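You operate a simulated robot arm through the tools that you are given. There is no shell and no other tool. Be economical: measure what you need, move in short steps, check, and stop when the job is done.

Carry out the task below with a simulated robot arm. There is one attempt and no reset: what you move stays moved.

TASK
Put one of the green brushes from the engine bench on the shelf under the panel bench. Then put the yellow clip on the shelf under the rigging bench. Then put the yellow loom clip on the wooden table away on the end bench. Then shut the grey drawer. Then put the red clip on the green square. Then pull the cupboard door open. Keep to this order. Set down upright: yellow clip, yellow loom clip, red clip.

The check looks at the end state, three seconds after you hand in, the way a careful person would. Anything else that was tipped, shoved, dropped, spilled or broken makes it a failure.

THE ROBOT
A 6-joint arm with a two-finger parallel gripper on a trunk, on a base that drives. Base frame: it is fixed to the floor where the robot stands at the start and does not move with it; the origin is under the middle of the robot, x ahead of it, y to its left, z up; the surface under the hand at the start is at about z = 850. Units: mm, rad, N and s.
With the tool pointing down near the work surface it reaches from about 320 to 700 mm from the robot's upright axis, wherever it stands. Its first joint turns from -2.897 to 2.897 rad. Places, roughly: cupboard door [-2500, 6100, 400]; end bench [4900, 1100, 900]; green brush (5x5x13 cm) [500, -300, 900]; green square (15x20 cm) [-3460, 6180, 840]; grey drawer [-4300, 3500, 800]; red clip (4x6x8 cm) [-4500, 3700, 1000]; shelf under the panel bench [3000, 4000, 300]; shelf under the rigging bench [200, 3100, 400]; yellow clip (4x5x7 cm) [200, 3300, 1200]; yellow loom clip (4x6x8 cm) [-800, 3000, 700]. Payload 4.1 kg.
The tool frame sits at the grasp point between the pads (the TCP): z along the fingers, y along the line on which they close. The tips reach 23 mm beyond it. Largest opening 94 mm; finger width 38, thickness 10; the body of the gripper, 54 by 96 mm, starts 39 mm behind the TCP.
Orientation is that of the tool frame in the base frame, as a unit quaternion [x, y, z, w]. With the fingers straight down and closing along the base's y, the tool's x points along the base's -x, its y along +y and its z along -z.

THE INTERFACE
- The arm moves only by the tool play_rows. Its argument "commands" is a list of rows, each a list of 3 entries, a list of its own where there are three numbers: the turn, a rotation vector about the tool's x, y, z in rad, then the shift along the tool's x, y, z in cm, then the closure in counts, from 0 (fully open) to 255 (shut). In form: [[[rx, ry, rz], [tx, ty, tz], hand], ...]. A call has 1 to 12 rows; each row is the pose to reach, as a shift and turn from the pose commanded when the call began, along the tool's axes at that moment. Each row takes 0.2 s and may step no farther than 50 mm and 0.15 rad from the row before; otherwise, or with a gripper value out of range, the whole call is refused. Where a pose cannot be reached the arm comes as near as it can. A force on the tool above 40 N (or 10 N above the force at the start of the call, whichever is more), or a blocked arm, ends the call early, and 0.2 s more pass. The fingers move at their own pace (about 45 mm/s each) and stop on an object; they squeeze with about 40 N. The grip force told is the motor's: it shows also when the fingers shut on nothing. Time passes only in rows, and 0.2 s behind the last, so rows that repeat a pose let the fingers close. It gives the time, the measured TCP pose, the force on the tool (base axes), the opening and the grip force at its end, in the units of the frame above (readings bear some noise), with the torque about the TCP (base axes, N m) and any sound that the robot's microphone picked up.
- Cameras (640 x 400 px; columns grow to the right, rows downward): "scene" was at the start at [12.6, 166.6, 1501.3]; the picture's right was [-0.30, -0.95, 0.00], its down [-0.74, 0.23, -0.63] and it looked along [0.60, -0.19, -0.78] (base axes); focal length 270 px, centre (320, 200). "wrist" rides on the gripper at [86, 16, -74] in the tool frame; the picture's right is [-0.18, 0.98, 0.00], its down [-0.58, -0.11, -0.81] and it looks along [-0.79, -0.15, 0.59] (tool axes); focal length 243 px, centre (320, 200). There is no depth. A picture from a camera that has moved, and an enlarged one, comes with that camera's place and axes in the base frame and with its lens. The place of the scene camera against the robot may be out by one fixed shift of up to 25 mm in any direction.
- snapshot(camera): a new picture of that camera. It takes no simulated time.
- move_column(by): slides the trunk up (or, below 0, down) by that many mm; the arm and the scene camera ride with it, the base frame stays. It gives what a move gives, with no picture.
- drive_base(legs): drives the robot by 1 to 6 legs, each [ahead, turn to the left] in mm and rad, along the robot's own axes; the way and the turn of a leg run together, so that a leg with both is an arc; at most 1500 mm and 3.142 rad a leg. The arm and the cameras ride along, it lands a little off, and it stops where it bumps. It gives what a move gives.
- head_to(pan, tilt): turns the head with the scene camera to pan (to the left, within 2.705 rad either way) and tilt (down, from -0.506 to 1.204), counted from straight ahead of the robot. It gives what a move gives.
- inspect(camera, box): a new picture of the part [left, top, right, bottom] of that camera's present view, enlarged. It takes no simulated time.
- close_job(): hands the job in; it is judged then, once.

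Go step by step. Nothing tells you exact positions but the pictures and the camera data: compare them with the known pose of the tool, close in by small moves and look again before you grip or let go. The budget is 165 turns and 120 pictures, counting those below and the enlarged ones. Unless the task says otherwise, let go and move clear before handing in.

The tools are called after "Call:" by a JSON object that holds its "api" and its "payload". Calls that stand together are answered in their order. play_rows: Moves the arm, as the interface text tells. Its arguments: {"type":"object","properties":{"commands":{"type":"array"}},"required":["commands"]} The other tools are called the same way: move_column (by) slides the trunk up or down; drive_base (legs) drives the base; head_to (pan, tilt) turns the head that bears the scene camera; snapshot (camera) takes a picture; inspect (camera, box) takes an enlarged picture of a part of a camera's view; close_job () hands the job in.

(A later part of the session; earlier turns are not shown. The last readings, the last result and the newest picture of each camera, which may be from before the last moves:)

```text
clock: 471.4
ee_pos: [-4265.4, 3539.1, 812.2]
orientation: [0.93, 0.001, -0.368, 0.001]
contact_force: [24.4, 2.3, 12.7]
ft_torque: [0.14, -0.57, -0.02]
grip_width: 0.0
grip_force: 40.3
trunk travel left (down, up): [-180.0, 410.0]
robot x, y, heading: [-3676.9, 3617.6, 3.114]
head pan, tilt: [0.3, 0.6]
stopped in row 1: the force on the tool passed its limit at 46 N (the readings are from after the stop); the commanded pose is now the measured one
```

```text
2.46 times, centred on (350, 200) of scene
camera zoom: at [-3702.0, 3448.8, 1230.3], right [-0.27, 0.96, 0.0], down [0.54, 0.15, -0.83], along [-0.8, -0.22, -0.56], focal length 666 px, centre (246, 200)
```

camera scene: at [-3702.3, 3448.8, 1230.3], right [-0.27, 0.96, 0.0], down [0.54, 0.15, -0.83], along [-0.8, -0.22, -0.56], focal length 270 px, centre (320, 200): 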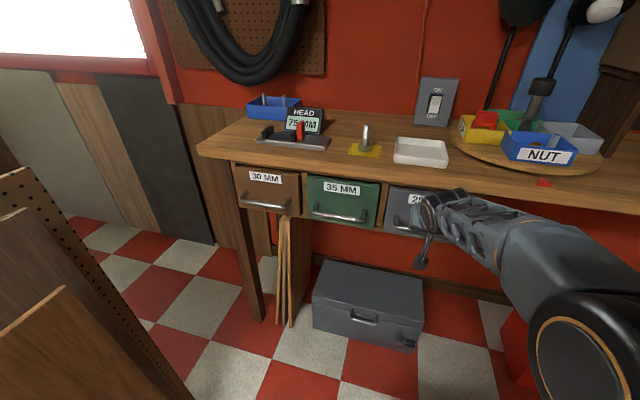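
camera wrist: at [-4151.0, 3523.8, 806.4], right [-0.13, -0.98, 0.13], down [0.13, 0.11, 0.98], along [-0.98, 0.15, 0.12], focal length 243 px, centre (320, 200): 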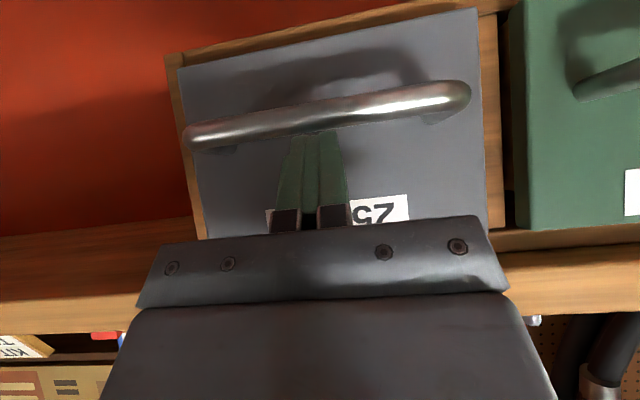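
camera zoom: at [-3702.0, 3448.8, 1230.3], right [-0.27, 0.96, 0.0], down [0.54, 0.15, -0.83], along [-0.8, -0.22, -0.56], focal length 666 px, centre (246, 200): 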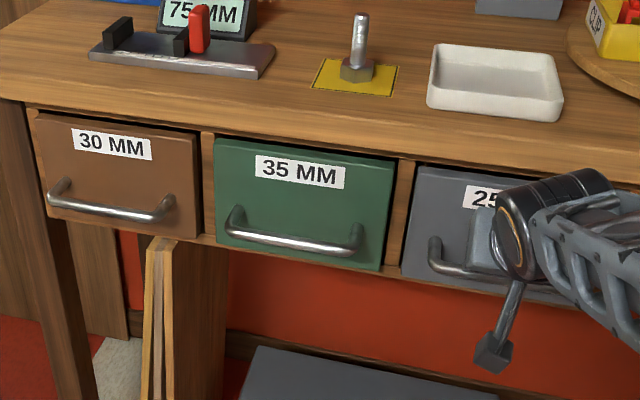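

The grey drawer is flush with its neighbours, so it is shut. Now I retract, raise the trunk, point the fingers down, and drive closer to view the red clip in the yellow bin at about (-4486, 3685, top 1015).

Call:
{"api": "play_rows", "payload": {"commands": [[[0, 0, 0], [2.5, 0, -2.5], 255], [[0, 0, 0], [5.5, 0, -5.5], 255], [[0, 0, 0], [8.5, 0, -8.5], 255], [[0, 0, 0], [10.5, 0, -10.5], 0], [[0, 0, 0], [10.5, 0, -10.5], 0]]}}

Call:
{"api": "move_column", "payload": {"by": 390}}

Call:
{"api": "play_rows", "payload": {"commands": [[[0, 0.13, 0], [0, 0, 0], 0], [[0, 0.26, 0], [0, 0, 0], 0], [[0, 0.39, 0], [0, 0, 0], 0], [[0, 0.52, 0], [0, 0, 0], 0], [[0, 0.65, 0], [0, 0, 0], 0], [[0, 0.75, 0], [0, 0, 0], 0], [[0, 0.75, 0], [0, 0, 0], 0]]}}

Call:
{"api": "drive_base", "payload": {"legs": [[200, 0]]}}

Call:
{"api": "snapshot", "payload": {"camera": "wrist"}}

```text
clock: 472.6
ee_pos: [-4120.7, 3540.2, 814.7]
orientation: [0.93, 0.001, -0.367, 0.001]
contact_force: [-1.1, 0.1, -0.7]
ft_torque: [-0.04, -0.04, 0.02]
grip_width: 50.2
grip_force: 0.1
trunk travel left (down, up): [-180.0, 410.0]
robot x, y, heading: [-3675.4, 3618.7, 3.117]
head pan, tilt: [0.3, 0.6]
```

```text
clock: 476.4
ee_pos: [-4120.4, 3539.2, 1204.9]
orientation: [0.93, 0.002, -0.367, 0.001]
contact_force: [-0.9, 0.2, 0.3]
ft_torque: [0.02, 0.0, -0.03]
grip_width: 94.0
grip_force: 0.1
trunk travel left (down, up): [-570.0, 20.0]
robot x, y, heading: [-3676.5, 3617.9, 3.118]
head pan, tilt: [0.3, 0.6]
```

```text
clock: 478.0
ee_pos: [-4119.6, 3539.9, 1204.2]
orientation: [1.0, 0.002, -0.001, 0.001]
contact_force: [-0.2, 0.0, -0.1]
ft_torque: [0.01, 0.01, -0.02]
grip_width: 93.9
grip_force: 0.0
trunk travel left (down, up): [-570.0, 20.0]
robot x, y, heading: [-3675.2, 3616.6, 3.116]
head pan, tilt: [0.3, 0.6]
```

```text
clock: 479.6
ee_pos: [-4320.9, 3545.0, 1205.4]
orientation: [1.0, 0.001, -0.002, 0.0]
contact_force: [-0.3, 0.6, 0.5]
ft_torque: [-0.02, 0.0, -0.02]
grip_width: 94.1
grip_force: 0.1
trunk travel left (down, up): [-570.0, 20.0]
robot x, y, heading: [-3877.1, 3625.1, 3.117]
head pan, tilt: [0.3, 0.6]
```

```text
25 pictures are left
camera wrist: at [-4234.8, 3529.6, 1278.3], right [-0.18, -0.98, 0.0], down [-0.58, 0.11, 0.81], along [-0.79, 0.15, -0.59], focal length 243 px, centre (320, 200)
```

wrist: 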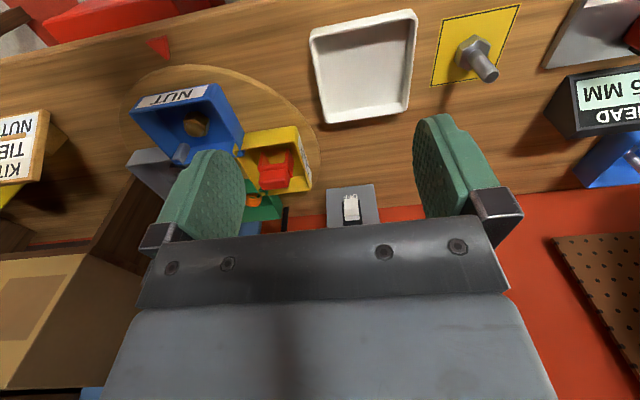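

The red clip is at about (-4505, 3670) in the yellow bin, with the turntable knob (top ≈1107) about 100 mm beyond it. I move closer above for a detailed look.

Call:
{"api": "play_rows", "payload": {"commands": [[[0, 0, 0], [-2.5, -3, 0], 0], [[0, 0, 0], [-5, -6, 0], 0], [[0, 0, 0], [-7.5, -9, 0], 0], [[0, 0, 0], [-10, -12, 0], 0], [[0, 0, 0], [-11, -13, 1], 0], [[0, 0, 0], [-11, -13, 1], 0]]}}

Call:
{"api": "snapshot", "payload": {"camera": "wrist"}}

```text
clock: 481.0
ee_pos: [-4431.1, 3674.3, 1195.0]
orientation: [1.0, 0.003, -0.002, 0.0]
contact_force: [0.0, -0.6, 0.3]
ft_torque: [0.03, 0.01, -0.02]
grip_width: 94.0
grip_force: 0.0
trunk travel left (down, up): [-570.0, 20.0]
robot x, y, heading: [-3874.6, 3622.9, 3.115]
head pan, tilt: [0.3, 0.6]
```

```text
24 pictures are left
camera wrist: at [-4344.5, 3659.3, 1268.9], right [-0.18, -0.98, 0.0], down [-0.58, 0.11, 0.81], along [-0.79, 0.15, -0.59], focal length 243 px, centre (320, 200)
```

wrist: 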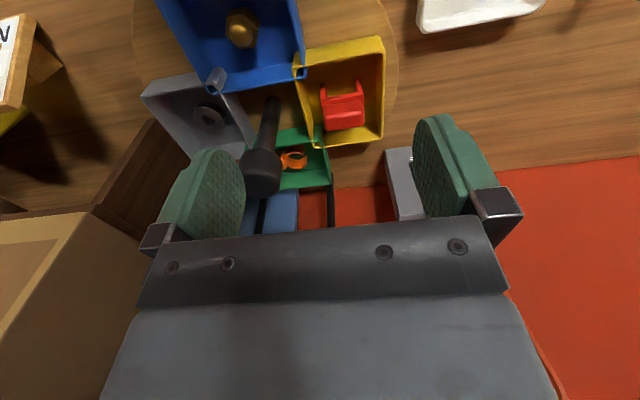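

Call:
{"api": "inspect", "payload": {"camera": "wrist", "box": [240, 20, 420, 170]}}

```text
2.67 times, centred on (330, 95) of wrist
camera zoom: at [-4344.5, 3659.3, 1268.9], right [-0.18, -0.98, 0.0], down [-0.58, 0.11, 0.81], along [-0.79, 0.15, -0.59], focal length 647 px, centre (293, 480)
```

zoom: 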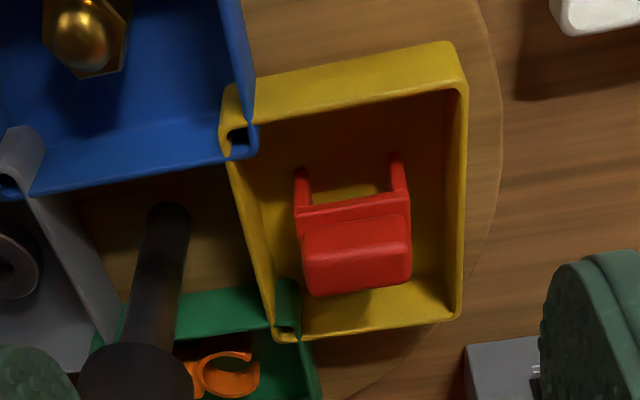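

The clip stands at about (-4535, 3664), top z≈1000, in a bin roughly 110 (x) by 100 mm (y). There is more room to grip along x, so I drive 60 mm closer, turn the hand 90° (camera away from the knob) above it, and re-check.

Call:
{"api": "drive_base", "payload": {"legs": [[60, 0]]}}

Call:
{"api": "play_rows", "payload": {"commands": [[[0, 0, 0.143], [-0.4, 0.1, 0], 0], [[0, 0, 0.286], [-0.8, 0.2, 0], 0], [[0, 0, 0.429], [-1.2, 0.3, 0], 0], [[0, 0, 0.571], [-1.6, 0.4, 0], 0], [[0, 0, 0.714], [-2, 0.5, 0], 0], [[0, 0, 0.857], [-2.4, 0.6, 0], 0], [[0, 0, 1.0], [-2.8, 0.7, 0], 0], [[0, 0, 1.143], [-3.2, 0.8, 0], 0], [[0, 0, 1.286], [-3.6, 0.9, 0], 0], [[0, 0, 1.429], [-4, 1, 0], 0], [[0, 0, 1.571], [-4.4, 1, 0], 0], [[0, 0, 1.571], [-4.4, 1, 0], 0]]}}

Call:
{"api": "snapshot", "payload": {"camera": "wrist"}}

```text
clock: 481.9
ee_pos: [-4492.1, 3675.8, 1194.8]
orientation: [1.0, 0.002, 0.0, 0.0]
contact_force: [0.0, -0.4, -0.3]
ft_torque: [0.04, -0.02, 0.03]
grip_width: 94.2
grip_force: 0.0
trunk travel left (down, up): [-570.0, 20.0]
robot x, y, heading: [-3936.9, 3624.6, 3.117]
head pan, tilt: [0.3, 0.6]
```

```text
clock: 484.5
ee_pos: [-4536.2, 3666.6, 1196.2]
orientation: [0.708, -0.707, -0.001, 0.001]
contact_force: [0.0, -0.3, -0.3]
ft_torque: [-0.01, 0.01, 0.02]
grip_width: 94.0
grip_force: 0.1
trunk travel left (down, up): [-570.0, 20.0]
robot x, y, heading: [-3936.9, 3625.4, 3.117]
head pan, tilt: [0.3, 0.6]
```

```text
22 pictures are left
camera wrist: at [-4552.0, 3579.5, 1269.5], right [-0.98, 0.18, 0.0], down [0.11, 0.58, 0.81], along [0.15, 0.79, -0.59], focal length 243 px, centre (320, 200)
```

wrist: 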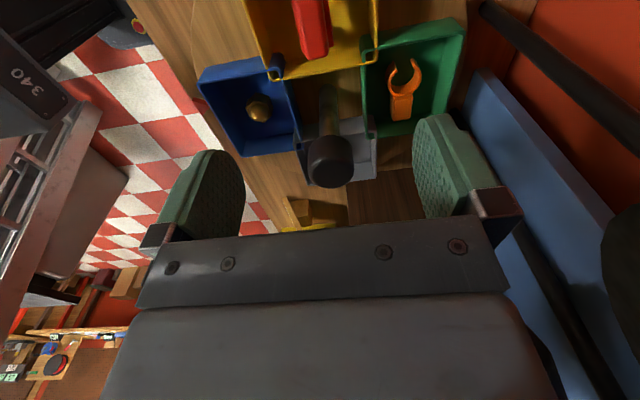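

The clip is centred in the bin at about (-4530, 3664), with the bin interior x from -4586 to -4477. I narrow the fingers to about 64 mm and descend to just above the rim for a check.

Call:
{"api": "play_rows", "payload": {"commands": [[[0, 0, 0], [0.2, -0.6, 2], 81], [[0, 0, 0], [0.2, -0.6, 6], 81], [[0, 0, 0], [0.2, -0.6, 10], 81], [[0, 0, 0], [0.2, -0.6, 14], 81], [[0, 0, 0], [0.2, -0.6, 16.5], 81], [[0, 0, 0], [0.2, -0.6, 16.5], 81]]}}

Call:
{"api": "snapshot", "payload": {"camera": "wrist"}}

```text
clock: 485.9
ee_pos: [-4530.5, 3662.8, 1029.8]
orientation: [0.709, -0.706, -0.001, 0.001]
contact_force: [0.3, 0.3, -0.8]
ft_torque: [0.01, 0.0, -0.03]
grip_width: 63.9
grip_force: 0.0
trunk travel left (down, up): [-570.0, 20.0]
robot x, y, heading: [-3936.1, 3625.3, 3.116]
head pan, tilt: [0.3, 0.6]
```

```text
21 pictures are left
camera wrist: at [-4546.0, 3577.3, 1104.3], right [-0.98, 0.18, 0.0], down [0.11, 0.58, 0.81], along [0.14, 0.79, -0.59], focal length 243 px, centre (320, 200)
```

wrist: 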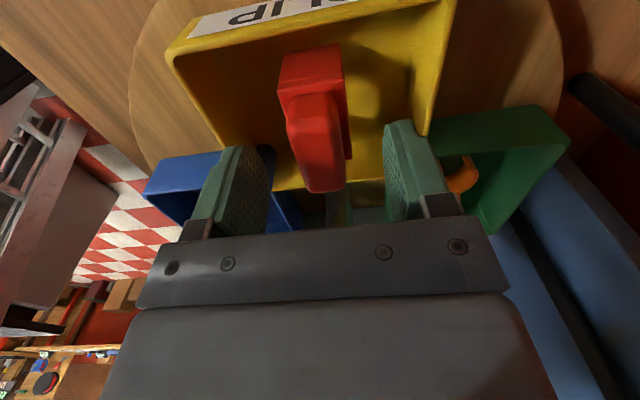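

Slight correction: the clip's centre is at y≈3674. I shift 10 mm, descend into the bin around it, and grip.

Call:
{"api": "play_rows", "payload": {"commands": [[[0, 0, 0], [-1.0, -0.1, 0], 81], [[0, 0, 0], [-1.0, -0.1, 2], 81], [[0, 0, 0], [-1.0, -0.1, 4], 81], [[0, 0, 0], [-1.0, -0.1, 5.4], 81], [[0, 0, 0], [-1.0, -0.1, 5.4], 81], [[0, 0, 0], [-1.0, -0.1, 5.4], 255], [[0, 0, 0], [-1.0, -0.1, 5.4], 255], [[0, 0, 0], [-1.0, -0.1, 5.4], 255], [[0, 0, 0], [-1.0, -0.1, 5.4], 255], [[0, 0, 0], [-1.0, -0.1, 5.4], 255]]}}

Call:
{"api": "snapshot", "payload": {"camera": "wrist"}}

```text
clock: 488.1
ee_pos: [-4528.9, 3673.1, 980.5]
orientation: [0.708, -0.706, -0.004, 0.004]
contact_force: [-2.5, 0.4, 39.0]
ft_torque: [-0.3, -0.06, 0.07]
grip_width: 33.4
grip_force: 39.7
trunk travel left (down, up): [-570.0, 20.0]
robot x, y, heading: [-3936.4, 3623.9, 3.113]
head pan, tilt: [0.3, 0.6]
```

```text
20 pictures are left
camera wrist: at [-4544.1, 3587.3, 1054.1], right [-0.98, 0.18, 0.01], down [0.12, 0.58, 0.81], along [0.14, 0.79, -0.59], focal length 243 px, centre (320, 200)
```

wrist: 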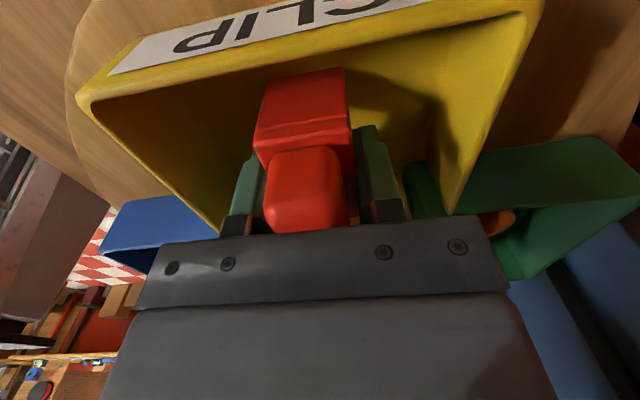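

Gripped (33 mm); the palm just touches the clip's top. I lift straight out of the bin.

Call:
{"api": "play_rows", "payload": {"commands": [[[0, 0, 0], [0, 0, -1], 255], [[0, 0, 0], [0, 0, -3], 255], [[0, 0, 0], [0, 0, -6], 255], [[0, 0, 0], [0, 0, -10], 255], [[0, 0, 0], [0, 0, -14], 255], [[0, 0, 0], [0, 0, -18], 255], [[0, 0, 0], [0, 0, -18], 255]]}}

Call:
{"api": "snapshot", "payload": {"camera": "wrist"}}

```text
clock: 489.7
ee_pos: [-4528.1, 3672.5, 1156.9]
orientation: [0.708, -0.706, -0.001, 0.0]
contact_force: [-0.2, 0.5, -1.2]
ft_torque: [0.01, 0.03, 0.04]
grip_width: 33.4
grip_force: 40.1
trunk travel left (down, up): [-570.0, 20.0]
robot x, y, heading: [-3936.8, 3625.6, 3.117]
head pan, tilt: [0.3, 0.6]
```

```text
19 pictures are left
camera wrist: at [-4544.3, 3586.7, 1230.4], right [-0.98, 0.18, 0.0], down [0.11, 0.58, 0.81], along [0.14, 0.79, -0.59], focal length 243 px, centre (320, 200)
```

wrist: 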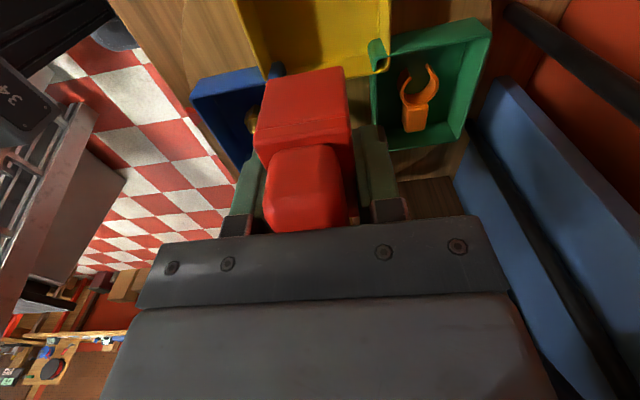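

The red clip is out of the bin. I retract the arm, back away, and drive north to the bench with the green square (about (-3460, 6200)).

Call:
{"api": "play_rows", "payload": {"commands": [[[0, 0, 0], [0, -3.5, 0], 255], [[0, 0, 0], [0, -7, 0], 255], [[0, 0, 0], [0, -10.5, 0], 255], [[0, 0, 0], [0, -14, 0], 255], [[0, 0, 0], [0, -14, 0], 255]]}}

Call:
{"api": "drive_base", "payload": {"legs": [[-280, 0], [0, -1.546], [1300, 0], [0, -0.33], [608, 0], [0, 0.33]]}}

Call:
{"api": "head_to", "payload": {"pan": 0.0, "tilt": 0.7}}

Call:
{"api": "snapshot", "payload": {"camera": "scene"}}

```text
clock: 490.9
ee_pos: [-4387.9, 3675.4, 1155.6]
orientation: [0.709, -0.706, -0.001, 0.001]
contact_force: [-0.3, -0.5, -0.1]
ft_torque: [0.0, 0.01, -0.04]
grip_width: 33.2
grip_force: 40.9
trunk travel left (down, up): [-570.0, 20.0]
robot x, y, heading: [-3939.2, 3625.1, 3.115]
head pan, tilt: [0.3, 0.6]
```

```text
clock: 495.6
ee_pos: [-3814.9, 4046.1, 1156.1]
orientation: [-0.231, 0.973, 0.002, 0.0]
contact_force: [0.3, -0.6, -1.1]
ft_torque: [-0.01, -0.03, 0.02]
grip_width: 33.2
grip_force: 39.9
trunk travel left (down, up): [-570.0, 20.0]
robot x, y, heading: [-3654.4, 3617.5, 2.017]
head pan, tilt: [0.3, 0.6]
stopped in leg 2: the robot was blocked; the commanded pose is now the measured one
```

```text
clock: 496.4
ee_pos: [-3815.4, 4047.8, 1155.9]
orientation: [-0.231, 0.973, 0.002, 0.0]
contact_force: [0.6, -0.4, -0.2]
ft_torque: [0.01, 0.0, -0.01]
grip_width: 33.4
grip_force: 39.3
trunk travel left (down, up): [-570.0, 20.0]
robot x, y, heading: [-3655.9, 3620.0, 2.01]
head pan, tilt: [0.0, 0.7]
```

```text
18 pictures are left
camera scene: at [-3818.2, 3594.9, 1611.6], right [0.9, 0.43, 0.0], down [0.28, -0.58, -0.77], along [-0.33, 0.69, -0.64], focal length 270 px, centre (320, 200)
```

scene: 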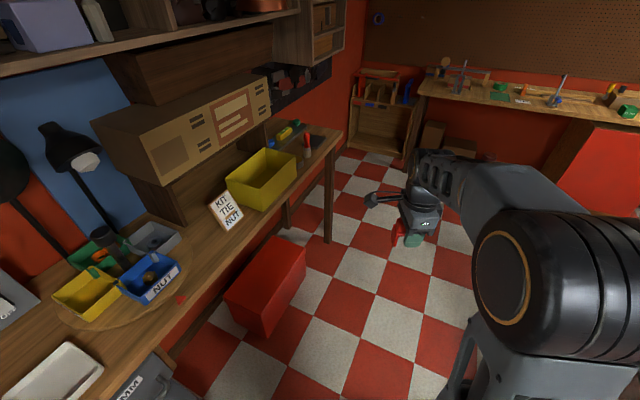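

The turn was blocked – my rear corner met the stool behind me. I turn back a little, move away from it to the north-west, and then turn north with more room.

Call:
{"api": "drive_base", "payload": {"legs": [[0, 0.4], [250, 0], [0, -0.84], [1250, 0], [0, -0.64], [640, 0]]}}

Call:
{"api": "drive_base", "payload": {"legs": [[0, 0.64]]}}

Call:
{"api": "snapshot", "payload": {"camera": "scene"}}

```text
clock: 512.4
ee_pos: [-3180.6, 5898.5, 1155.9]
orientation: [0.295, 0.955, 0.002, 0.0]
contact_force: [0.7, -0.5, 0.0]
ft_torque: [-0.01, 0.01, 0.02]
grip_width: 33.3
grip_force: 39.7
trunk travel left (down, up): [-570.0, 20.0]
robot x, y, heading: [-3479.8, 5552.0, 0.947]
head pan, tilt: [0.0, 0.7]
```

```text
clock: 514.5
ee_pos: [-3448.4, 6007.0, 1155.4]
orientation: [-0.022, 1.0, 0.002, 0.0]
contact_force: [-0.4, -0.2, -1.0]
ft_torque: [0.0, 0.01, -0.01]
grip_width: 33.4
grip_force: 39.7
trunk travel left (down, up): [-570.0, 20.0]
robot x, y, heading: [-3475.9, 5557.9, 1.595]
head pan, tilt: [0.0, 0.7]
```

```text
17 pictures are left
camera scene: at [-3645.8, 5598.5, 1611.6], right [1.0, 0.02, 0.0], down [0.01, -0.64, -0.76], along [-0.02, 0.76, -0.64], focal length 270 px, centre (320, 200)
```

scene: 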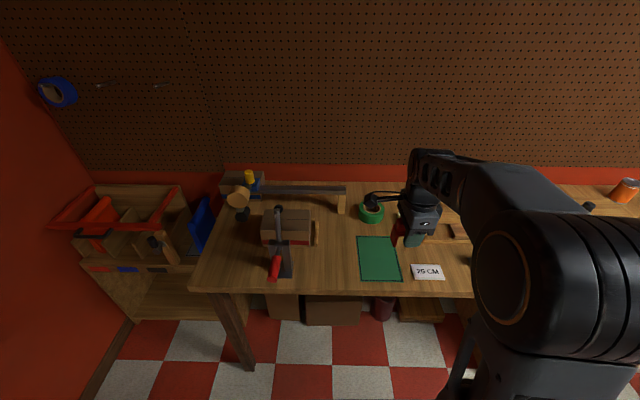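

The green square is at about (-3453, 6196) on the bench, with a tape roll behind and a card to its right. I drive 130 mm closer and offset the hand left for a wrist view of it.

Call:
{"api": "drive_base", "payload": {"legs": [[130, 0]]}}

Call:
{"api": "play_rows", "payload": {"commands": [[[0, 0, 0], [3, 2, 2], 255], [[0, 0, 0], [6, 4, 4], 255], [[0, 0, 0], [8, 6, 6], 255], [[0, 0, 0], [8, 6, 6], 255]]}}

Call:
{"api": "snapshot", "payload": {"camera": "wrist"}}

```text
clock: 515.8
ee_pos: [-3450.4, 6137.4, 1154.9]
orientation: [-0.023, 1.0, 0.001, 0.0]
contact_force: [-0.3, 1.0, -1.3]
ft_torque: [-0.02, 0.02, 0.01]
grip_width: 33.3
grip_force: 40.1
trunk travel left (down, up): [-570.0, 20.0]
robot x, y, heading: [-3481.5, 5681.3, 1.596]
head pan, tilt: [0.0, 0.7]
```

```text
clock: 516.8
ee_pos: [-3533.2, 6195.4, 1095.1]
orientation: [-0.022, 1.0, 0.001, -0.001]
contact_force: [0.1, -0.3, -0.1]
ft_torque: [-0.02, 0.02, 0.02]
grip_width: 33.3
grip_force: 40.1
trunk travel left (down, up): [-570.0, 20.0]
robot x, y, heading: [-3482.9, 5685.4, 1.596]
head pan, tilt: [0.0, 0.7]
```

```text
16 pictures are left
camera wrist: at [-3620.5, 6207.5, 1169.5], right [0.14, 0.99, 0.0], down [0.59, -0.08, 0.81], along [0.8, -0.11, -0.59], focal length 243 px, centre (320, 200)
```

wrist: 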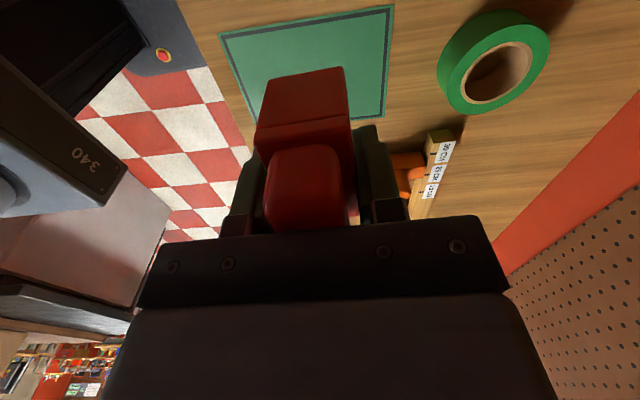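

The square spans x -3523…-3377, y 6071…6277, so its centre is (-3450, 6174). I move over it, lower to z≈907, and then go in fine steps.

Call:
{"api": "play_rows", "payload": {"commands": [[[0, 0, 0], [-4, -1.2, 0], 255], [[0, 0, 0], [-8.2, -2.5, 0], 255], [[0, 0, 0], [-8.2, -2.5, 4.5], 255], [[0, 0, 0], [-8.2, -2.5, 9], 255], [[0, 0, 0], [-8.2, -2.5, 13.5], 255], [[0, 0, 0], [-8.2, -2.5, 17], 255], [[0, 0, 0], [-8.2, -2.5, 18.8], 255], [[0, 0, 0], [-8.2, -2.5, 18.8], 255]]}}

Call:
{"api": "play_rows", "payload": {"commands": [[[0, 0, 0], [0, 0, 0.25], 255], [[0, 0, 0], [0, 0, 0.5], 255], [[0, 0, 0], [0, 0, 0.75], 255], [[0, 0, 0], [0, 0, 1.0], 255], [[0, 0, 0], [0, 0, 1.2], 255], [[0, 0, 0], [0, 0, 1.4], 255], [[0, 0, 0], [0, 0, 1.6], 255], [[0, 0, 0], [0, 0, 1.6], 255]]}}

Call:
{"api": "snapshot", "payload": {"camera": "wrist"}}

```text
clock: 518.6
ee_pos: [-3451.9, 6172.9, 907.2]
orientation: [-0.023, 1.0, 0.002, 0.0]
contact_force: [-0.4, 0.5, -0.5]
ft_torque: [0.03, -0.03, 0.03]
grip_width: 33.3
grip_force: 39.7
trunk travel left (down, up): [-570.0, 20.0]
robot x, y, heading: [-3481.0, 5684.3, 1.595]
head pan, tilt: [0.0, 0.7]
```

```text
clock: 520.4
ee_pos: [-3450.4, 6173.8, 891.8]
orientation: [-0.023, 1.0, 0.002, -0.001]
contact_force: [0.1, -0.4, -0.3]
ft_torque: [-0.03, 0.02, 0.0]
grip_width: 33.5
grip_force: 39.9
trunk travel left (down, up): [-570.0, 20.0]
robot x, y, heading: [-3479.8, 5682.6, 1.593]
head pan, tilt: [0.0, 0.7]
```

```text
15 pictures are left
camera wrist: at [-3538.0, 6185.7, 966.1], right [0.14, 0.99, 0.0], down [0.59, -0.08, 0.81], along [0.8, -0.11, -0.59], focal length 243 px, centre (320, 200)
```

wrist: 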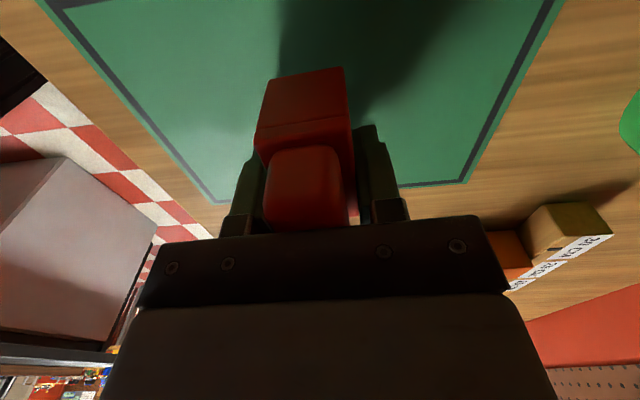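

Not yet touching at z 892; the clip hangs centred over the square. I continue in 2 mm steps.

Call:
{"api": "play_rows", "payload": {"commands": [[[0, 0, 0], [0, 0, 0.2], 255], [[0, 0, 0], [0, 0, 0.4], 255], [[0, 0, 0], [0, 0, 0.6], 255], [[0, 0, 0], [0, 0, 0.8], 255], [[0, 0, 0], [0, 0, 1.0], 255], [[0, 0, 0], [0, 0, 1.2], 255], [[0, 0, 0], [0, 0, 1.2], 255]]}}

```text
clock: 522.0
ee_pos: [-3450.4, 6173.4, 881.9]
orientation: [-0.022, 1.0, 0.003, 0.0]
contact_force: [-0.2, -1.3, 20.6]
ft_torque: [-0.33, 0.5, 0.01]
grip_width: 33.3
grip_force: 39.8
trunk travel left (down, up): [-570.0, 20.0]
robot x, y, heading: [-3477.7, 5685.3, 1.592]
head pan, tilt: [0.0, 0.7]
```

Touchdown at z 882 with 21 N. I ease up slightly, open, and rise.

Call:
{"api": "play_rows", "payload": {"commands": [[[0, 0, 0], [0, 0, -0.15], 255], [[0, 0, 0], [0, 0, -0.15], 0], [[0, 0, 0], [0, 0, -0.15], 0], [[0, 0, 0], [0, 0, -0.15], 0], [[0, 0, 0], [0, 0, -0.15], 0], [[0, 0, 0], [0, 0, -0.15], 0], [[0, 0, 0], [0, 0, -3], 0], [[0, 0, 0], [0, 0, -7], 0], [[0, 0, 0], [0, 0, -11.5], 0], [[0, 0, 0], [0, 0, -16], 0], [[0, 0, 0], [0, 0, -20], 0], [[0, 0, 0], [0, 0, -20], 0]]}}

Call:
{"api": "play_rows", "payload": {"commands": [[[0, 0, 0], [0, -3.5, 0], 0], [[0, 0, 0], [0, -7, 0], 0], [[0, 0, 0], [0, -7, 0], 0]]}}

Call:
{"api": "drive_base", "payload": {"legs": [[-200, 0]]}}

Call:
{"api": "snapshot", "payload": {"camera": "scene"}}

```text
clock: 524.6
ee_pos: [-3448.7, 6173.0, 1081.2]
orientation: [-0.023, 1.0, 0.0, 0.0]
contact_force: [0.6, -0.3, 0.0]
ft_torque: [0.03, -0.02, 0.0]
grip_width: 94.1
grip_force: 0.1
trunk travel left (down, up): [-570.0, 20.0]
robot x, y, heading: [-3481.2, 5682.8, 1.591]
head pan, tilt: [0.0, 0.7]
```

```text
clock: 525.4
ee_pos: [-3446.8, 6103.2, 1080.8]
orientation: [-0.023, 1.0, 0.002, -0.001]
contact_force: [0.4, 0.0, -0.5]
ft_torque: [0.01, -0.04, 0.0]
grip_width: 93.9
grip_force: 0.0
trunk travel left (down, up): [-570.0, 20.0]
robot x, y, heading: [-3481.2, 5681.2, 1.592]
head pan, tilt: [0.0, 0.7]
```

```text
clock: 527.0
ee_pos: [-3442.2, 5900.0, 1079.5]
orientation: [-0.024, 1.0, 0.001, 0.0]
contact_force: [0.2, 0.4, 0.2]
ft_torque: [0.02, -0.01, 0.0]
grip_width: 93.9
grip_force: 0.1
trunk travel left (down, up): [-570.0, 20.0]
robot x, y, heading: [-3479.7, 5485.5, 1.593]
head pan, tilt: [0.0, 0.7]
```

```text
14 pictures are left
camera scene: at [-3644.0, 5526.3, 1611.6], right [1.0, 0.02, 0.0], down [0.01, -0.64, -0.77], along [-0.02, 0.77, -0.64], focal length 270 px, centre (320, 200)
```

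scene: 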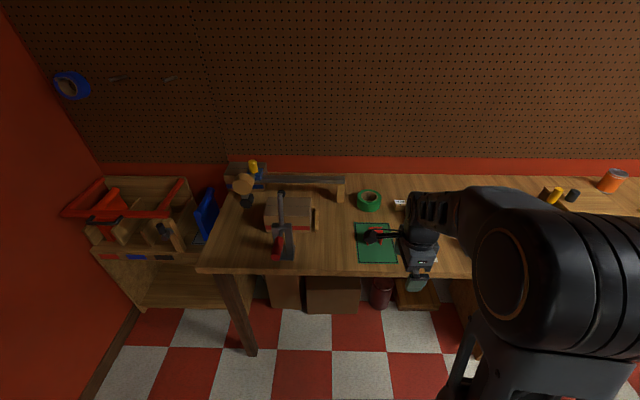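

The clip stands on the green square (to be verified from another angle). Now I drive across to face the red cupboard door at about (-2500, 6100).

Call:
{"api": "drive_base", "payload": {"legs": [[0, -1.89], [973, 0], [0, 1.868]]}}

Call:
{"api": "move_column", "payload": {"by": -200}}

Call:
{"api": "head_to", "payload": {"pan": 0.15, "tilt": 0.6}}

Call:
{"api": "snapshot", "payload": {"camera": "scene"}}

```text
clock: 541.1
ee_pos: [-2508.3, 5625.0, 1080.8]
orientation: [-0.022, 1.0, 0.001, -0.001]
contact_force: [0.3, 0.0, 0.2]
ft_torque: [-0.02, -0.01, -0.01]
grip_width: 93.8
grip_force: 0.1
trunk travel left (down, up): [-570.0, 20.0]
robot x, y, heading: [-2541.3, 5203.6, 1.592]
head pan, tilt: [0.0, 0.7]
```

```text
clock: 543.3
ee_pos: [-2507.1, 5625.1, 881.0]
orientation: [-0.023, 1.0, 0.002, 0.0]
contact_force: [0.0, 0.1, 0.5]
ft_torque: [0.03, -0.01, 0.01]
grip_width: 93.6
grip_force: 0.1
trunk travel left (down, up): [-370.0, 220.0]
robot x, y, heading: [-2545.4, 5209.7, 1.586]
head pan, tilt: [0.0, 0.7]
```

```text
clock: 544.0
ee_pos: [-2507.6, 5624.6, 879.4]
orientation: [-0.022, 1.0, 0.002, -0.001]
contact_force: [-1.0, 0.6, 0.0]
ft_torque: [0.02, 0.03, 0.02]
grip_width: 93.9
grip_force: 0.0
trunk travel left (down, up): [-370.0, 220.0]
robot x, y, heading: [-2544.7, 5206.3, 1.591]
head pan, tilt: [0.15, 0.6]
```

```text
13 pictures are left
camera scene: at [-2723.1, 5253.9, 1420.2], right [0.99, 0.17, 0.0], down [0.1, -0.56, -0.82], along [-0.14, 0.81, -0.57], focal length 270 px, centre (320, 200)
```

scene: 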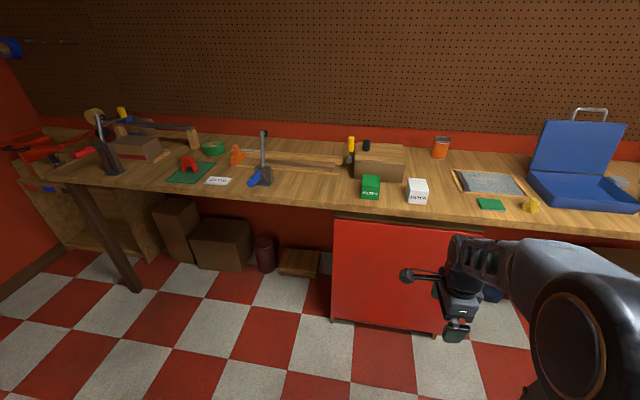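

The red clip stands upright on the green square. Below the bench is the red cupboard door; I zoom in to find its handle and hinge side.

Call:
{"api": "inspect", "payload": {"camera": "scene", "box": [310, 200, 550, 350]}}

Call:
{"api": "snapshot", "payload": {"camera": "wrist"}}

```text
2.67 times, centred on (430, 275) of scene
camera zoom: at [-2723.1, 5253.9, 1420.2], right [0.99, 0.17, 0.0], down [0.1, -0.56, -0.82], along [-0.14, 0.81, -0.57], focal length 721 px, centre (27, 0)
```

zoom: 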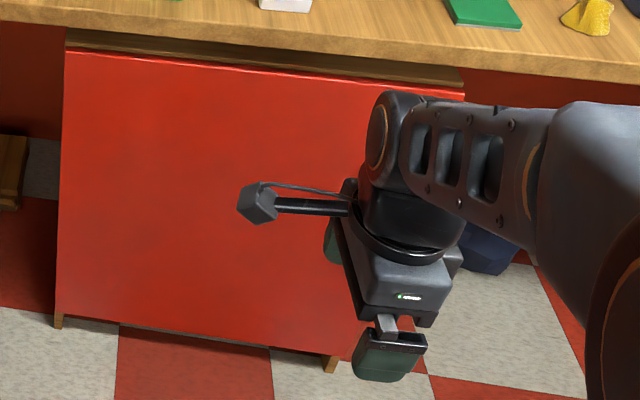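

```text
11 pictures are left
camera wrist: at [-2595.2, 5637.9, 954.3], right [0.14, 0.99, 0.0], down [0.59, -0.09, 0.81], along [0.8, -0.11, -0.59], focal length 243 px, centre (320, 200)
```

wrist: 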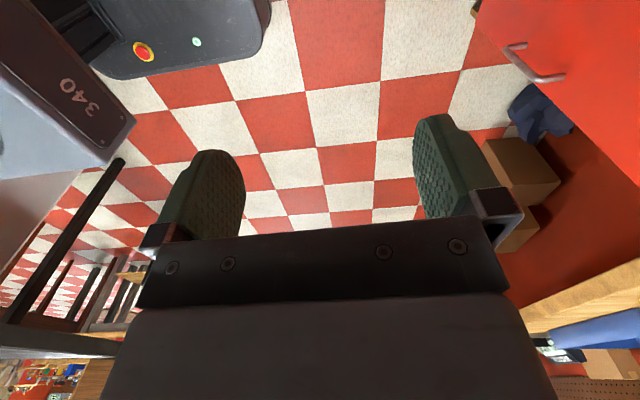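

The door is about x -2808…-2252, z 60–747, with a vertical handle near its right edge (x≈-2300, z≈340–500), so it is hinged on the left. I'll stand to the right of its swing at about (-1900, 5440), and turn the hand to point forward again.

Call:
{"api": "drive_base", "payload": {"legs": [[0, -1.24], [690, 0], [0, 1.22]]}}

Call:
{"api": "play_rows", "payload": {"commands": [[[0, 0, -0.143], [0, 0, 0], 0], [[0, 0, -0.286], [0, 0, 0], 0], [[0, 0, -0.429], [0, 0, 0], 0], [[0, 0, -0.571], [0, 0, 0], 0], [[0, 0, -0.714], [0, 0, 0], 0], [[0, 0, -0.857], [0, 0, 0], 0], [[0, 0, -1.0], [0, 0, 0], 0], [[0, 0, -1.143], [0, 0, 0], 0], [[0, 0, -1.286], [0, 0, 0], 0], [[0, 0, -1.429], [0, 0, 0], 0], [[0, 0, -1.56], [0, 0, 0], 0], [[0, 0, -1.56], [0, 0, 0], 0]]}}

Call:
{"api": "play_rows", "payload": {"commands": [[[0, -0.134, 0], [-0.5, 0, 0], 0], [[0, -0.268, 0], [-1, 0, 0], 0], [[0, -0.4, 0], [-1.5, 0, 0], 0], [[0, -0.534, 0], [-2, 0, 0], 0], [[0, -0.668, 0], [-2.5, 0, 0], 0], [[0, -0.785, 0], [-3, 0, 0], 0], [[0, -0.785, 0], [-3, 0, 0], 0]]}}

Call:
{"api": "move_column", "payload": {"by": -370}}

Call:
{"api": "head_to", "payload": {"pan": 0.5, "tilt": 0.55}}

Call:
{"api": "snapshot", "payload": {"camera": "scene"}}

```text
clock: 553.9
ee_pos: [-1854.6, 5860.2, 879.1]
orientation: [-0.011, 1.0, 0.002, 0.0]
contact_force: [0.8, -0.3, -0.2]
ft_torque: [-0.01, 0.01, 0.01]
grip_width: 93.9
grip_force: 0.0
trunk travel left (down, up): [-370.0, 220.0]
robot x, y, heading: [-1899.6, 5446.7, 1.57]
head pan, tilt: [0.15, 0.6]
```

```text
clock: 556.5
ee_pos: [-1854.9, 5862.0, 880.6]
orientation: [0.712, -0.702, -0.002, -0.002]
contact_force: [-0.9, -0.6, 0.0]
ft_torque: [0.0, 0.01, 0.01]
grip_width: 94.2
grip_force: 0.1
trunk travel left (down, up): [-370.0, 220.0]
robot x, y, heading: [-1899.5, 5443.7, 1.565]
head pan, tilt: [0.15, 0.6]
```

```text
clock: 558.1
ee_pos: [-1860.9, 5889.0, 879.4]
orientation: [0.667, -0.652, -0.267, -0.241]
contact_force: [-0.7, -0.3, 0.4]
ft_torque: [0.0, 0.03, -0.01]
grip_width: 94.2
grip_force: 0.0
out of reach, approached as far as the arm can: row 6, 7
trunk travel left (down, up): [-370.0, 220.0]
robot x, y, heading: [-1897.5, 5445.8, 1.558]
head pan, tilt: [0.15, 0.6]
```

```text
clock: 561.6
ee_pos: [-1861.4, 5887.7, 510.3]
orientation: [0.668, -0.651, -0.267, -0.241]
contact_force: [-0.1, -0.3, -0.1]
ft_torque: [0.06, -0.02, -0.04]
grip_width: 94.0
grip_force: 0.1
trunk travel left (down, up): [0.0, 590.0]
robot x, y, heading: [-1901.7, 5446.0, 1.569]
head pan, tilt: [0.15, 0.6]
```

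```text
clock: 562.5
ee_pos: [-1861.4, 5889.6, 510.7]
orientation: [0.667, -0.652, -0.267, -0.241]
contact_force: [0.1, 0.1, 0.0]
ft_torque: [-0.02, -0.01, 0.03]
grip_width: 93.9
grip_force: 0.0
trunk travel left (down, up): [0.0, 590.0]
robot x, y, heading: [-1904.4, 5445.3, 1.567]
head pan, tilt: [0.499, 0.55]
```

```text
10 pictures are left
camera scene: at [-2108.6, 5485.9, 1054.7], right [0.88, 0.48, 0.0], down [0.25, -0.46, -0.85], along [-0.41, 0.75, -0.52], focal length 270 px, centre (320, 200)
```

scene: 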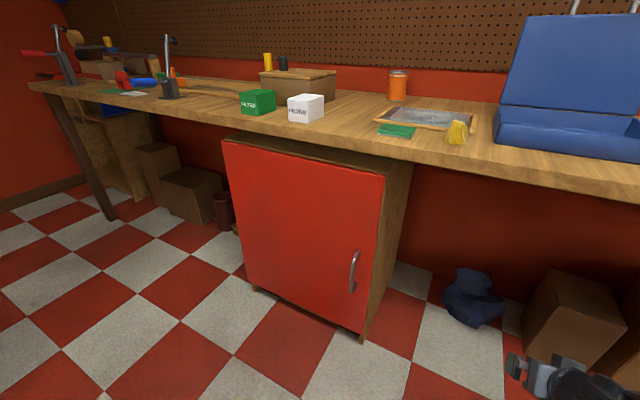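

The vertical handle is now clear at about (-2302, 6055), z 346–518. I bring the hand in front of it, partly closed and yawed slightly left.

Call:
{"api": "play_rows", "payload": {"commands": [[[-0.02, 0, -0.022], [0.14, 4.3, 1], 110], [[-0.04, 0, -0.044], [0.28, 8.6, 2], 110], [[-0.06, 0, -0.067], [0.42, 12.9, 3], 110], [[-0.08, 0, -0.089], [0.56, 17.2, 4], 110], [[-0.1, 0, -0.111], [0.7, 21.4, 5], 110], [[-0.12, 0, -0.133], [0.84, 25.7, 6], 110], [[-0.14, 0, -0.155], [0.98, 30, 7], 110], [[-0.16, 0, -0.178], [1.1, 34.2, 8], 110], [[-0.18, 0, -0.2], [1.2, 38.4, 9], 110], [[-0.2, 0, -0.222], [1.35, 42.6, 9.7], 110], [[-0.2, 0, -0.222], [1.35, 42.6, 9.7], 110]]}}

Call:
{"api": "snapshot", "payload": {"camera": "wrist"}}

```text
clock: 564.9
ee_pos: [-2081.2, 6012.3, 431.9]
orientation: [0.759, -0.543, -0.303, -0.194]
contact_force: [0.7, -1.0, 0.0]
ft_torque: [-0.02, 0.03, 0.0]
grip_width: 53.5
grip_force: 0.0
out of reach, approached as far as the arm can: row 2, 3, 4, 5, 6, 7, 8, 9, 10, 11
trunk travel left (down, up): [0.0, 590.0]
robot x, y, heading: [-1900.4, 5440.5, 1.565]
head pan, tilt: [0.499, 0.55]
```

```text
9 pictures are left
camera wrist: at [-2058.6, 5900.8, 428.9], right [-0.97, -0.2, 0.16], down [0.17, -0.06, 0.98], along [-0.19, 0.98, 0.09], focal length 243 px, centre (320, 200)
```

wrist: 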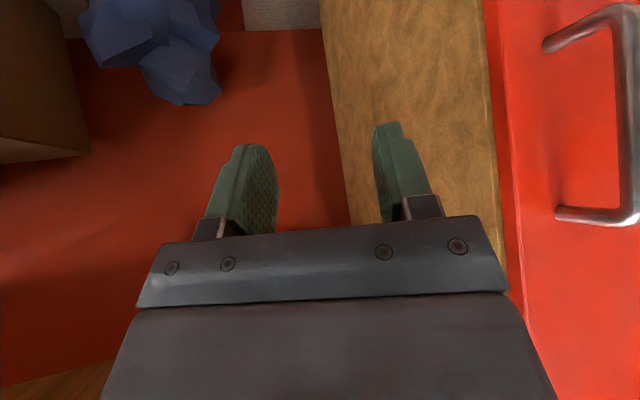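

The arm ran out of reach sideways, now right of the cupboard; the wrist view puts the handle at about (-2312, 6028) and the door face at y≈6070. I pull the hand back, then turn the base left so the handle is straight ahead.

Call:
{"api": "play_rows", "payload": {"commands": [[[0.054, 0, 0.06], [2.4, 0, -2.7], 110], [[0.107, 0, 0.119], [4.8, 0, -5.4], 110], [[0.16, 0, 0.178], [7.2, 0, -8.2], 110], [[0.214, 0, 0.238], [9.6, 0, -10.9], 110], [[0.268, 0, 0.297], [12, 0, -13.6], 110], [[0.268, 0, 0.297], [12, 0, -13.6], 110]]}}

Call:
{"api": "drive_base", "payload": {"legs": [[0, 0.61], [90, 0]]}}

Call:
{"api": "snapshot", "payload": {"camera": "wrist"}}

```text
clock: 566.3
ee_pos: [-1849.1, 5873.6, 434.5]
orientation: [-0.635, 0.685, 0.255, 0.251]
contact_force: [0.4, 0.4, -0.3]
ft_torque: [0.0, 0.0, 0.03]
grip_width: 53.4
grip_force: 0.0
out of reach, approached as far as the arm can: row 1, 2, 3, 4, 5, 6
trunk travel left (down, up): [0.0, 590.0]
robot x, y, heading: [-1899.3, 5445.9, 1.571]
head pan, tilt: [0.499, 0.55]
```

```text
clock: 569.0
ee_pos: [-2156.1, 5899.1, 435.1]
orientation: [0.811, -0.463, -0.319, -0.163]
contact_force: [0.6, 0.4, -0.1]
ft_torque: [-0.01, 0.02, 0.01]
grip_width: 53.4
grip_force: 0.0
trunk travel left (down, up): [0.0, 590.0]
robot x, y, heading: [-1953.3, 5515.3, 2.173]
head pan, tilt: [0.499, 0.55]
```

```text
8 pictures are left
camera wrist: at [-2111.5, 5793.4, 432.8], right [-0.91, -0.39, 0.15], down [0.17, -0.02, 0.98], along [-0.38, 0.92, 0.08], focal length 243 px, centre (320, 200)
```

wrist: 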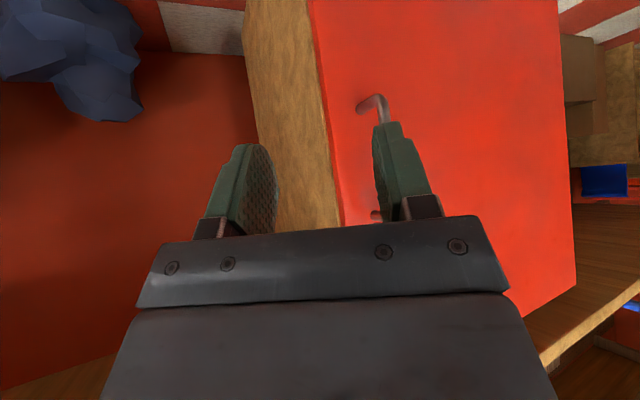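

The handle bar is at about (-2312, 6034), ahead-left of the hand. I shift 57 mm left and 110 mm forward, then look.

Call:
{"api": "play_rows", "payload": {"commands": [[[0, 0, 0], [0, 2.9, 0], 110], [[0, 0, 0], [0, 5.8, 0], 110], [[0, 0, 0], [-2.6, 5.8, 2.3], 110], [[0, 0, 0], [-5.2, 5.8, 4.7], 110], [[0, 0, 0], [-8.2, 5.8, 7.4], 110], [[0, 0, 0], [-8.2, 5.8, 7.4], 110]]}}

Call:
{"api": "snapshot", "payload": {"camera": "wrist"}}

```text
clock: 570.4
ee_pos: [-2233.0, 5980.5, 436.8]
orientation: [0.813, -0.461, -0.32, -0.156]
contact_force: [0.2, 0.3, -0.7]
ft_torque: [0.01, -0.01, -0.01]
grip_width: 53.8
grip_force: 0.0
out of reach, approached as far as the arm can: row 1, 2, 3, 4, 5, 6
trunk travel left (down, up): [0.0, 590.0]
robot x, y, heading: [-1953.9, 5517.3, 2.179]
head pan, tilt: [0.499, 0.55]
```

```text
7 pictures are left
camera wrist: at [-2186.6, 5875.3, 435.3], right [-0.9, -0.4, 0.16], down [0.18, -0.01, 0.98], along [-0.39, 0.92, 0.08], focal length 243 px, centre (320, 200)
```

wrist: 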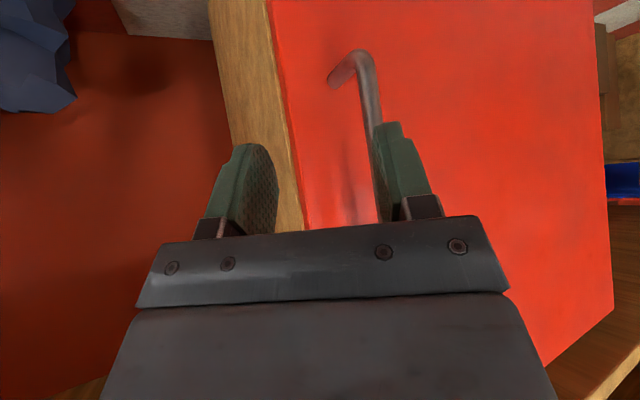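

The bar is about 36 mm left of the finger line and 87 mm ahead. I turn the base 0.06 rad left to line up, then advance 74 mm and look.

Call:
{"api": "drive_base", "payload": {"legs": [[0, 0.06]]}}

Call:
{"api": "play_rows", "payload": {"commands": [[[0, 0, 0], [-1.5, 0, 1.35], 110], [[0, 0, 0], [-3, 0, 2.7], 110], [[0, 0, 0], [-4.2, 0, 3.8], 110], [[0, 0, 0], [-5.4, 0, 4.9], 110], [[0, 0, 0], [-5.4, 0, 4.9], 110]]}}

Call:
{"api": "snapshot", "payload": {"camera": "wrist"}}

```text
clock: 571.3
ee_pos: [-2259.1, 5962.7, 436.6]
orientation: [0.826, -0.436, -0.325, -0.145]
contact_force: [-0.4, -0.2, 1.0]
ft_torque: [-0.01, -0.01, 0.0]
grip_width: 53.3
grip_force: 0.2
trunk travel left (down, up): [0.0, 590.0]
robot x, y, heading: [-1951.2, 5520.5, 2.236]
head pan, tilt: [0.499, 0.55]
```

```text
clock: 572.2
ee_pos: [-2297.4, 6015.0, 436.6]
orientation: [0.827, -0.437, -0.323, -0.146]
contact_force: [9.8, -13.0, 11.7]
ft_torque: [0.76, 0.54, -0.01]
grip_width: 53.4
grip_force: 0.0
trunk travel left (down, up): [0.0, 590.0]
robot x, y, heading: [-1950.2, 5518.3, 2.234]
head pan, tilt: [0.499, 0.55]
stopped in row 4: the force on the tool passed its limit at 54 N (the readings are from after the stop); the commanded pose is now the measured one
```

```text
6 pictures are left
camera wrist: at [-2245.1, 5913.2, 435.6], right [-0.88, -0.45, 0.16], down [0.18, 0.01, 0.98], along [-0.44, 0.89, 0.07], focal length 243 px, centre (320, 200)
```

wrist: 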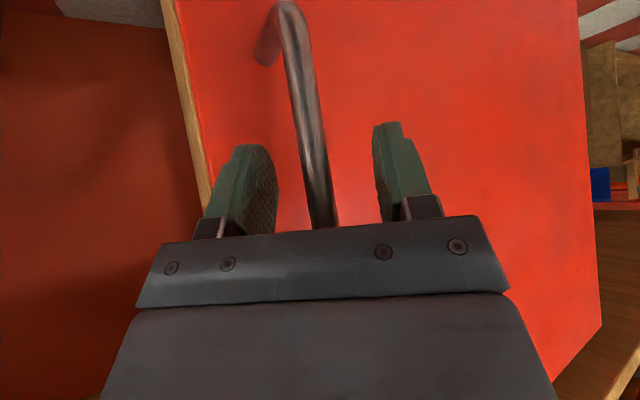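

The handle bar is between the fingers; a fingertip just touches the door. I back off 5 mm and close on the bar.

Call:
{"api": "play_rows", "payload": {"commands": [[[0, 0, 0], [0.4, 0, -0.35], 110], [[0, 0, 0], [0.4, 0, -0.35], 255], [[0, 0, 0], [0.4, 0, -0.35], 255], [[0, 0, 0], [0.4, 0, -0.35], 255], [[0, 0, 0], [0.4, 0, -0.35], 255], [[0, 0, 0], [0.4, 0, -0.35], 255]]}}

```text
clock: 573.6
ee_pos: [-2294.0, 6012.0, 434.0]
orientation: [0.828, -0.437, -0.321, -0.146]
contact_force: [3.9, -0.1, -1.3]
ft_torque: [1.35, -1.8, 0.08]
grip_width: 15.3
grip_force: 44.9
trunk travel left (down, up): [0.0, 590.0]
robot x, y, heading: [-1950.5, 5517.0, 2.242]
head pan, tilt: [0.499, 0.55]
```

The handle is gripped (15 mm). The door swings left about its hinge, so I pull by backing the base in small arcs that follow the handle's path; first one small step.

Call:
{"api": "drive_base", "payload": {"legs": [[-41, 0.05]]}}

```text
clock: 574.9
ee_pos: [-2295.6, 5963.0, 435.7]
orientation: [0.838, -0.414, -0.329, -0.138]
contact_force: [-1.5, 0.1, -5.6]
ft_torque: [1.57, -0.49, 0.09]
grip_width: 14.7
grip_force: 44.9
trunk travel left (down, up): [0.0, 590.0]
robot x, y, heading: [-1922.6, 5485.5, 2.296]
head pan, tilt: [0.499, 0.55]
stopped in leg 1: the force on the tool passed its limit at 43 N (the readings are from after the stop); the commanded pose is now the measured one
```

The door follows (handle moved 49 mm). I continue with the next small arcs.

Call:
{"api": "drive_base", "payload": {"legs": [[-30, 0.06]]}}

Call:
{"api": "drive_base", "payload": {"legs": [[-28, 0.066]]}}

Call:
{"api": "snapshot", "payload": {"camera": "wrist"}}

```text
clock: 575.8
ee_pos: [-2303.2, 5921.6, 435.8]
orientation: [0.849, -0.389, -0.334, -0.128]
contact_force: [-18.2, 5.0, -11.8]
ft_torque: [0.99, -0.67, 0.09]
grip_width: 14.8
grip_force: 45.3
trunk travel left (down, up): [0.0, 590.0]
robot x, y, heading: [-1906.0, 5466.2, 2.352]
head pan, tilt: [0.499, 0.55]
```

```text
clock: 576.6
ee_pos: [-2312.4, 5874.0, 437.3]
orientation: [0.861, -0.36, -0.34, -0.118]
contact_force: [-26.3, 10.6, -7.1]
ft_torque: [0.82, -0.22, 0.19]
grip_width: 14.5
grip_force: 45.1
trunk travel left (down, up): [0.0, 590.0]
robot x, y, heading: [-1884.5, 5445.7, 2.415]
head pan, tilt: [0.499, 0.55]
```

```text
5 pictures are left
camera wrist: at [-2242.8, 5783.4, 435.0], right [-0.78, -0.6, 0.17], down [0.18, 0.03, 0.98], along [-0.6, 0.8, 0.09], focal length 243 px, centre (320, 200)
```

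wrist: 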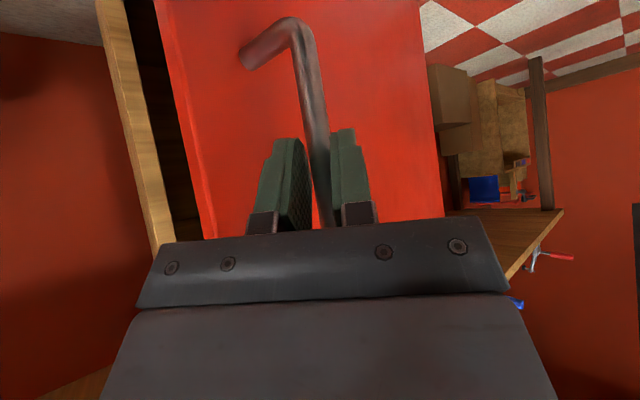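

The door is about 0.27 rad open. I continue two more arcs, mostly turning left.

Call:
{"api": "drive_base", "payload": {"legs": [[-14, 0.09]]}}

Call:
{"api": "drive_base", "payload": {"legs": [[-10, 0.08]]}}

```text
clock: 578.0
ee_pos: [-2333.1, 5826.2, 437.7]
orientation: [0.876, -0.323, -0.342, -0.104]
contact_force: [5.3, -1.9, 4.8]
ft_torque: [0.86, -0.55, 0.0]
grip_width: 14.6
grip_force: 45.0
trunk travel left (down, up): [0.0, 590.0]
robot x, y, heading: [-1875.7, 5436.1, 2.507]
head pan, tilt: [0.499, 0.55]
stopped in leg 1: the force on the tool passed its limit at 41 N (the readings are from after the stop); the commanded pose is now the measured one
```

```text
clock: 579.0
ee_pos: [-2355.3, 5784.8, 436.9]
orientation: [0.889, -0.287, -0.345, -0.091]
contact_force: [-1.3, 2.3, -2.9]
ft_torque: [2.44, -0.37, -0.93]
grip_width: 14.1
grip_force: 45.2
trunk travel left (down, up): [0.0, 590.0]
robot x, y, heading: [-1867.3, 5433.7, 2.584]
head pan, tilt: [0.499, 0.55]
stopped in leg 1: the robot was blocked; the commanded pose is now the measured one
```

The door is about 0.46 rad open and the hand is now at its edge, so pulling further would jam. I release the handle and back straight off; then I'll enter behind the door's edge and push it open from inside.

Call:
{"api": "play_rows", "payload": {"commands": [[[0, 0, 0], [0, 0, 0], 120], [[0, 0, 0], [0, 0, 0], 120], [[0, 0, 0], [0, 0, 0], 120], [[0, 0, 0], [0, 0, 0], 120]]}}

Call:
{"api": "drive_base", "payload": {"legs": [[-230, 0]]}}

Call:
{"api": "drive_base", "payload": {"legs": [[0, -0.154]]}}

Call:
{"api": "head_to", "payload": {"pan": 0.2, "tilt": 0.55}}

Call:
{"api": "snapshot", "payload": {"camera": "scene"}}

```text
clock: 580.0
ee_pos: [-2356.2, 5784.3, 436.8]
orientation: [0.889, -0.288, -0.346, -0.091]
contact_force: [0.2, 0.3, -0.4]
ft_torque: [0.02, -0.01, 0.03]
grip_width: 49.3
grip_force: 0.1
trunk travel left (down, up): [0.0, 590.0]
robot x, y, heading: [-1864.2, 5430.7, 2.587]
head pan, tilt: [0.499, 0.55]
```

```text
clock: 581.7
ee_pos: [-2159.4, 5662.6, 437.3]
orientation: [0.888, -0.289, -0.344, -0.092]
contact_force: [-0.1, 0.6, -0.2]
ft_torque: [0.03, -0.01, -0.03]
grip_width: 49.6
grip_force: 0.2
trunk travel left (down, up): [0.0, 590.0]
robot x, y, heading: [-1664.5, 5310.6, 2.586]
head pan, tilt: [0.499, 0.55]
```

```text
clock: 582.8
ee_pos: [-2099.4, 5734.7, 436.7]
orientation: [0.864, -0.356, -0.337, -0.117]
contact_force: [-0.5, -0.3, -0.5]
ft_torque: [0.0, 0.01, 0.01]
grip_width: 49.9
grip_force: 0.1
trunk travel left (down, up): [0.0, 590.0]
robot x, y, heading: [-1671.4, 5311.5, 2.426]
head pan, tilt: [0.499, 0.55]
```

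```text
clock: 583.5
ee_pos: [-2098.7, 5735.1, 437.9]
orientation: [0.863, -0.356, -0.337, -0.118]
contact_force: [-1.2, -0.5, -0.4]
ft_torque: [0.01, -0.01, -0.01]
grip_width: 49.6
grip_force: 0.0
trunk travel left (down, up): [0.0, 590.0]
robot x, y, heading: [-1668.3, 5308.1, 2.434]
head pan, tilt: [0.201, 0.55]
```

```text
4 pictures are left
camera scene: at [-1811.2, 5210.8, 1054.7], right [0.49, 0.87, 0.0], down [0.46, -0.26, -0.85], along [-0.74, 0.42, -0.52], focal length 270 px, centre (320, 200)
```

scene: 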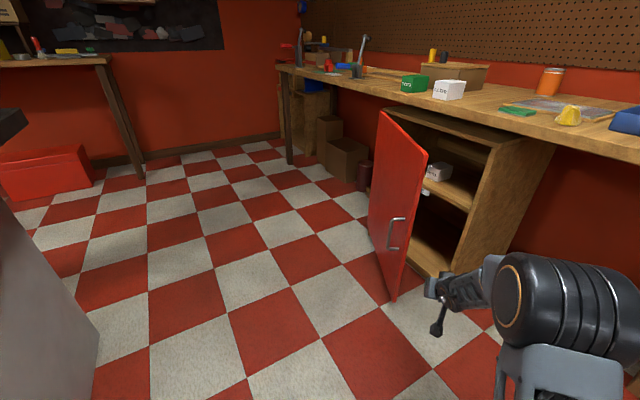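

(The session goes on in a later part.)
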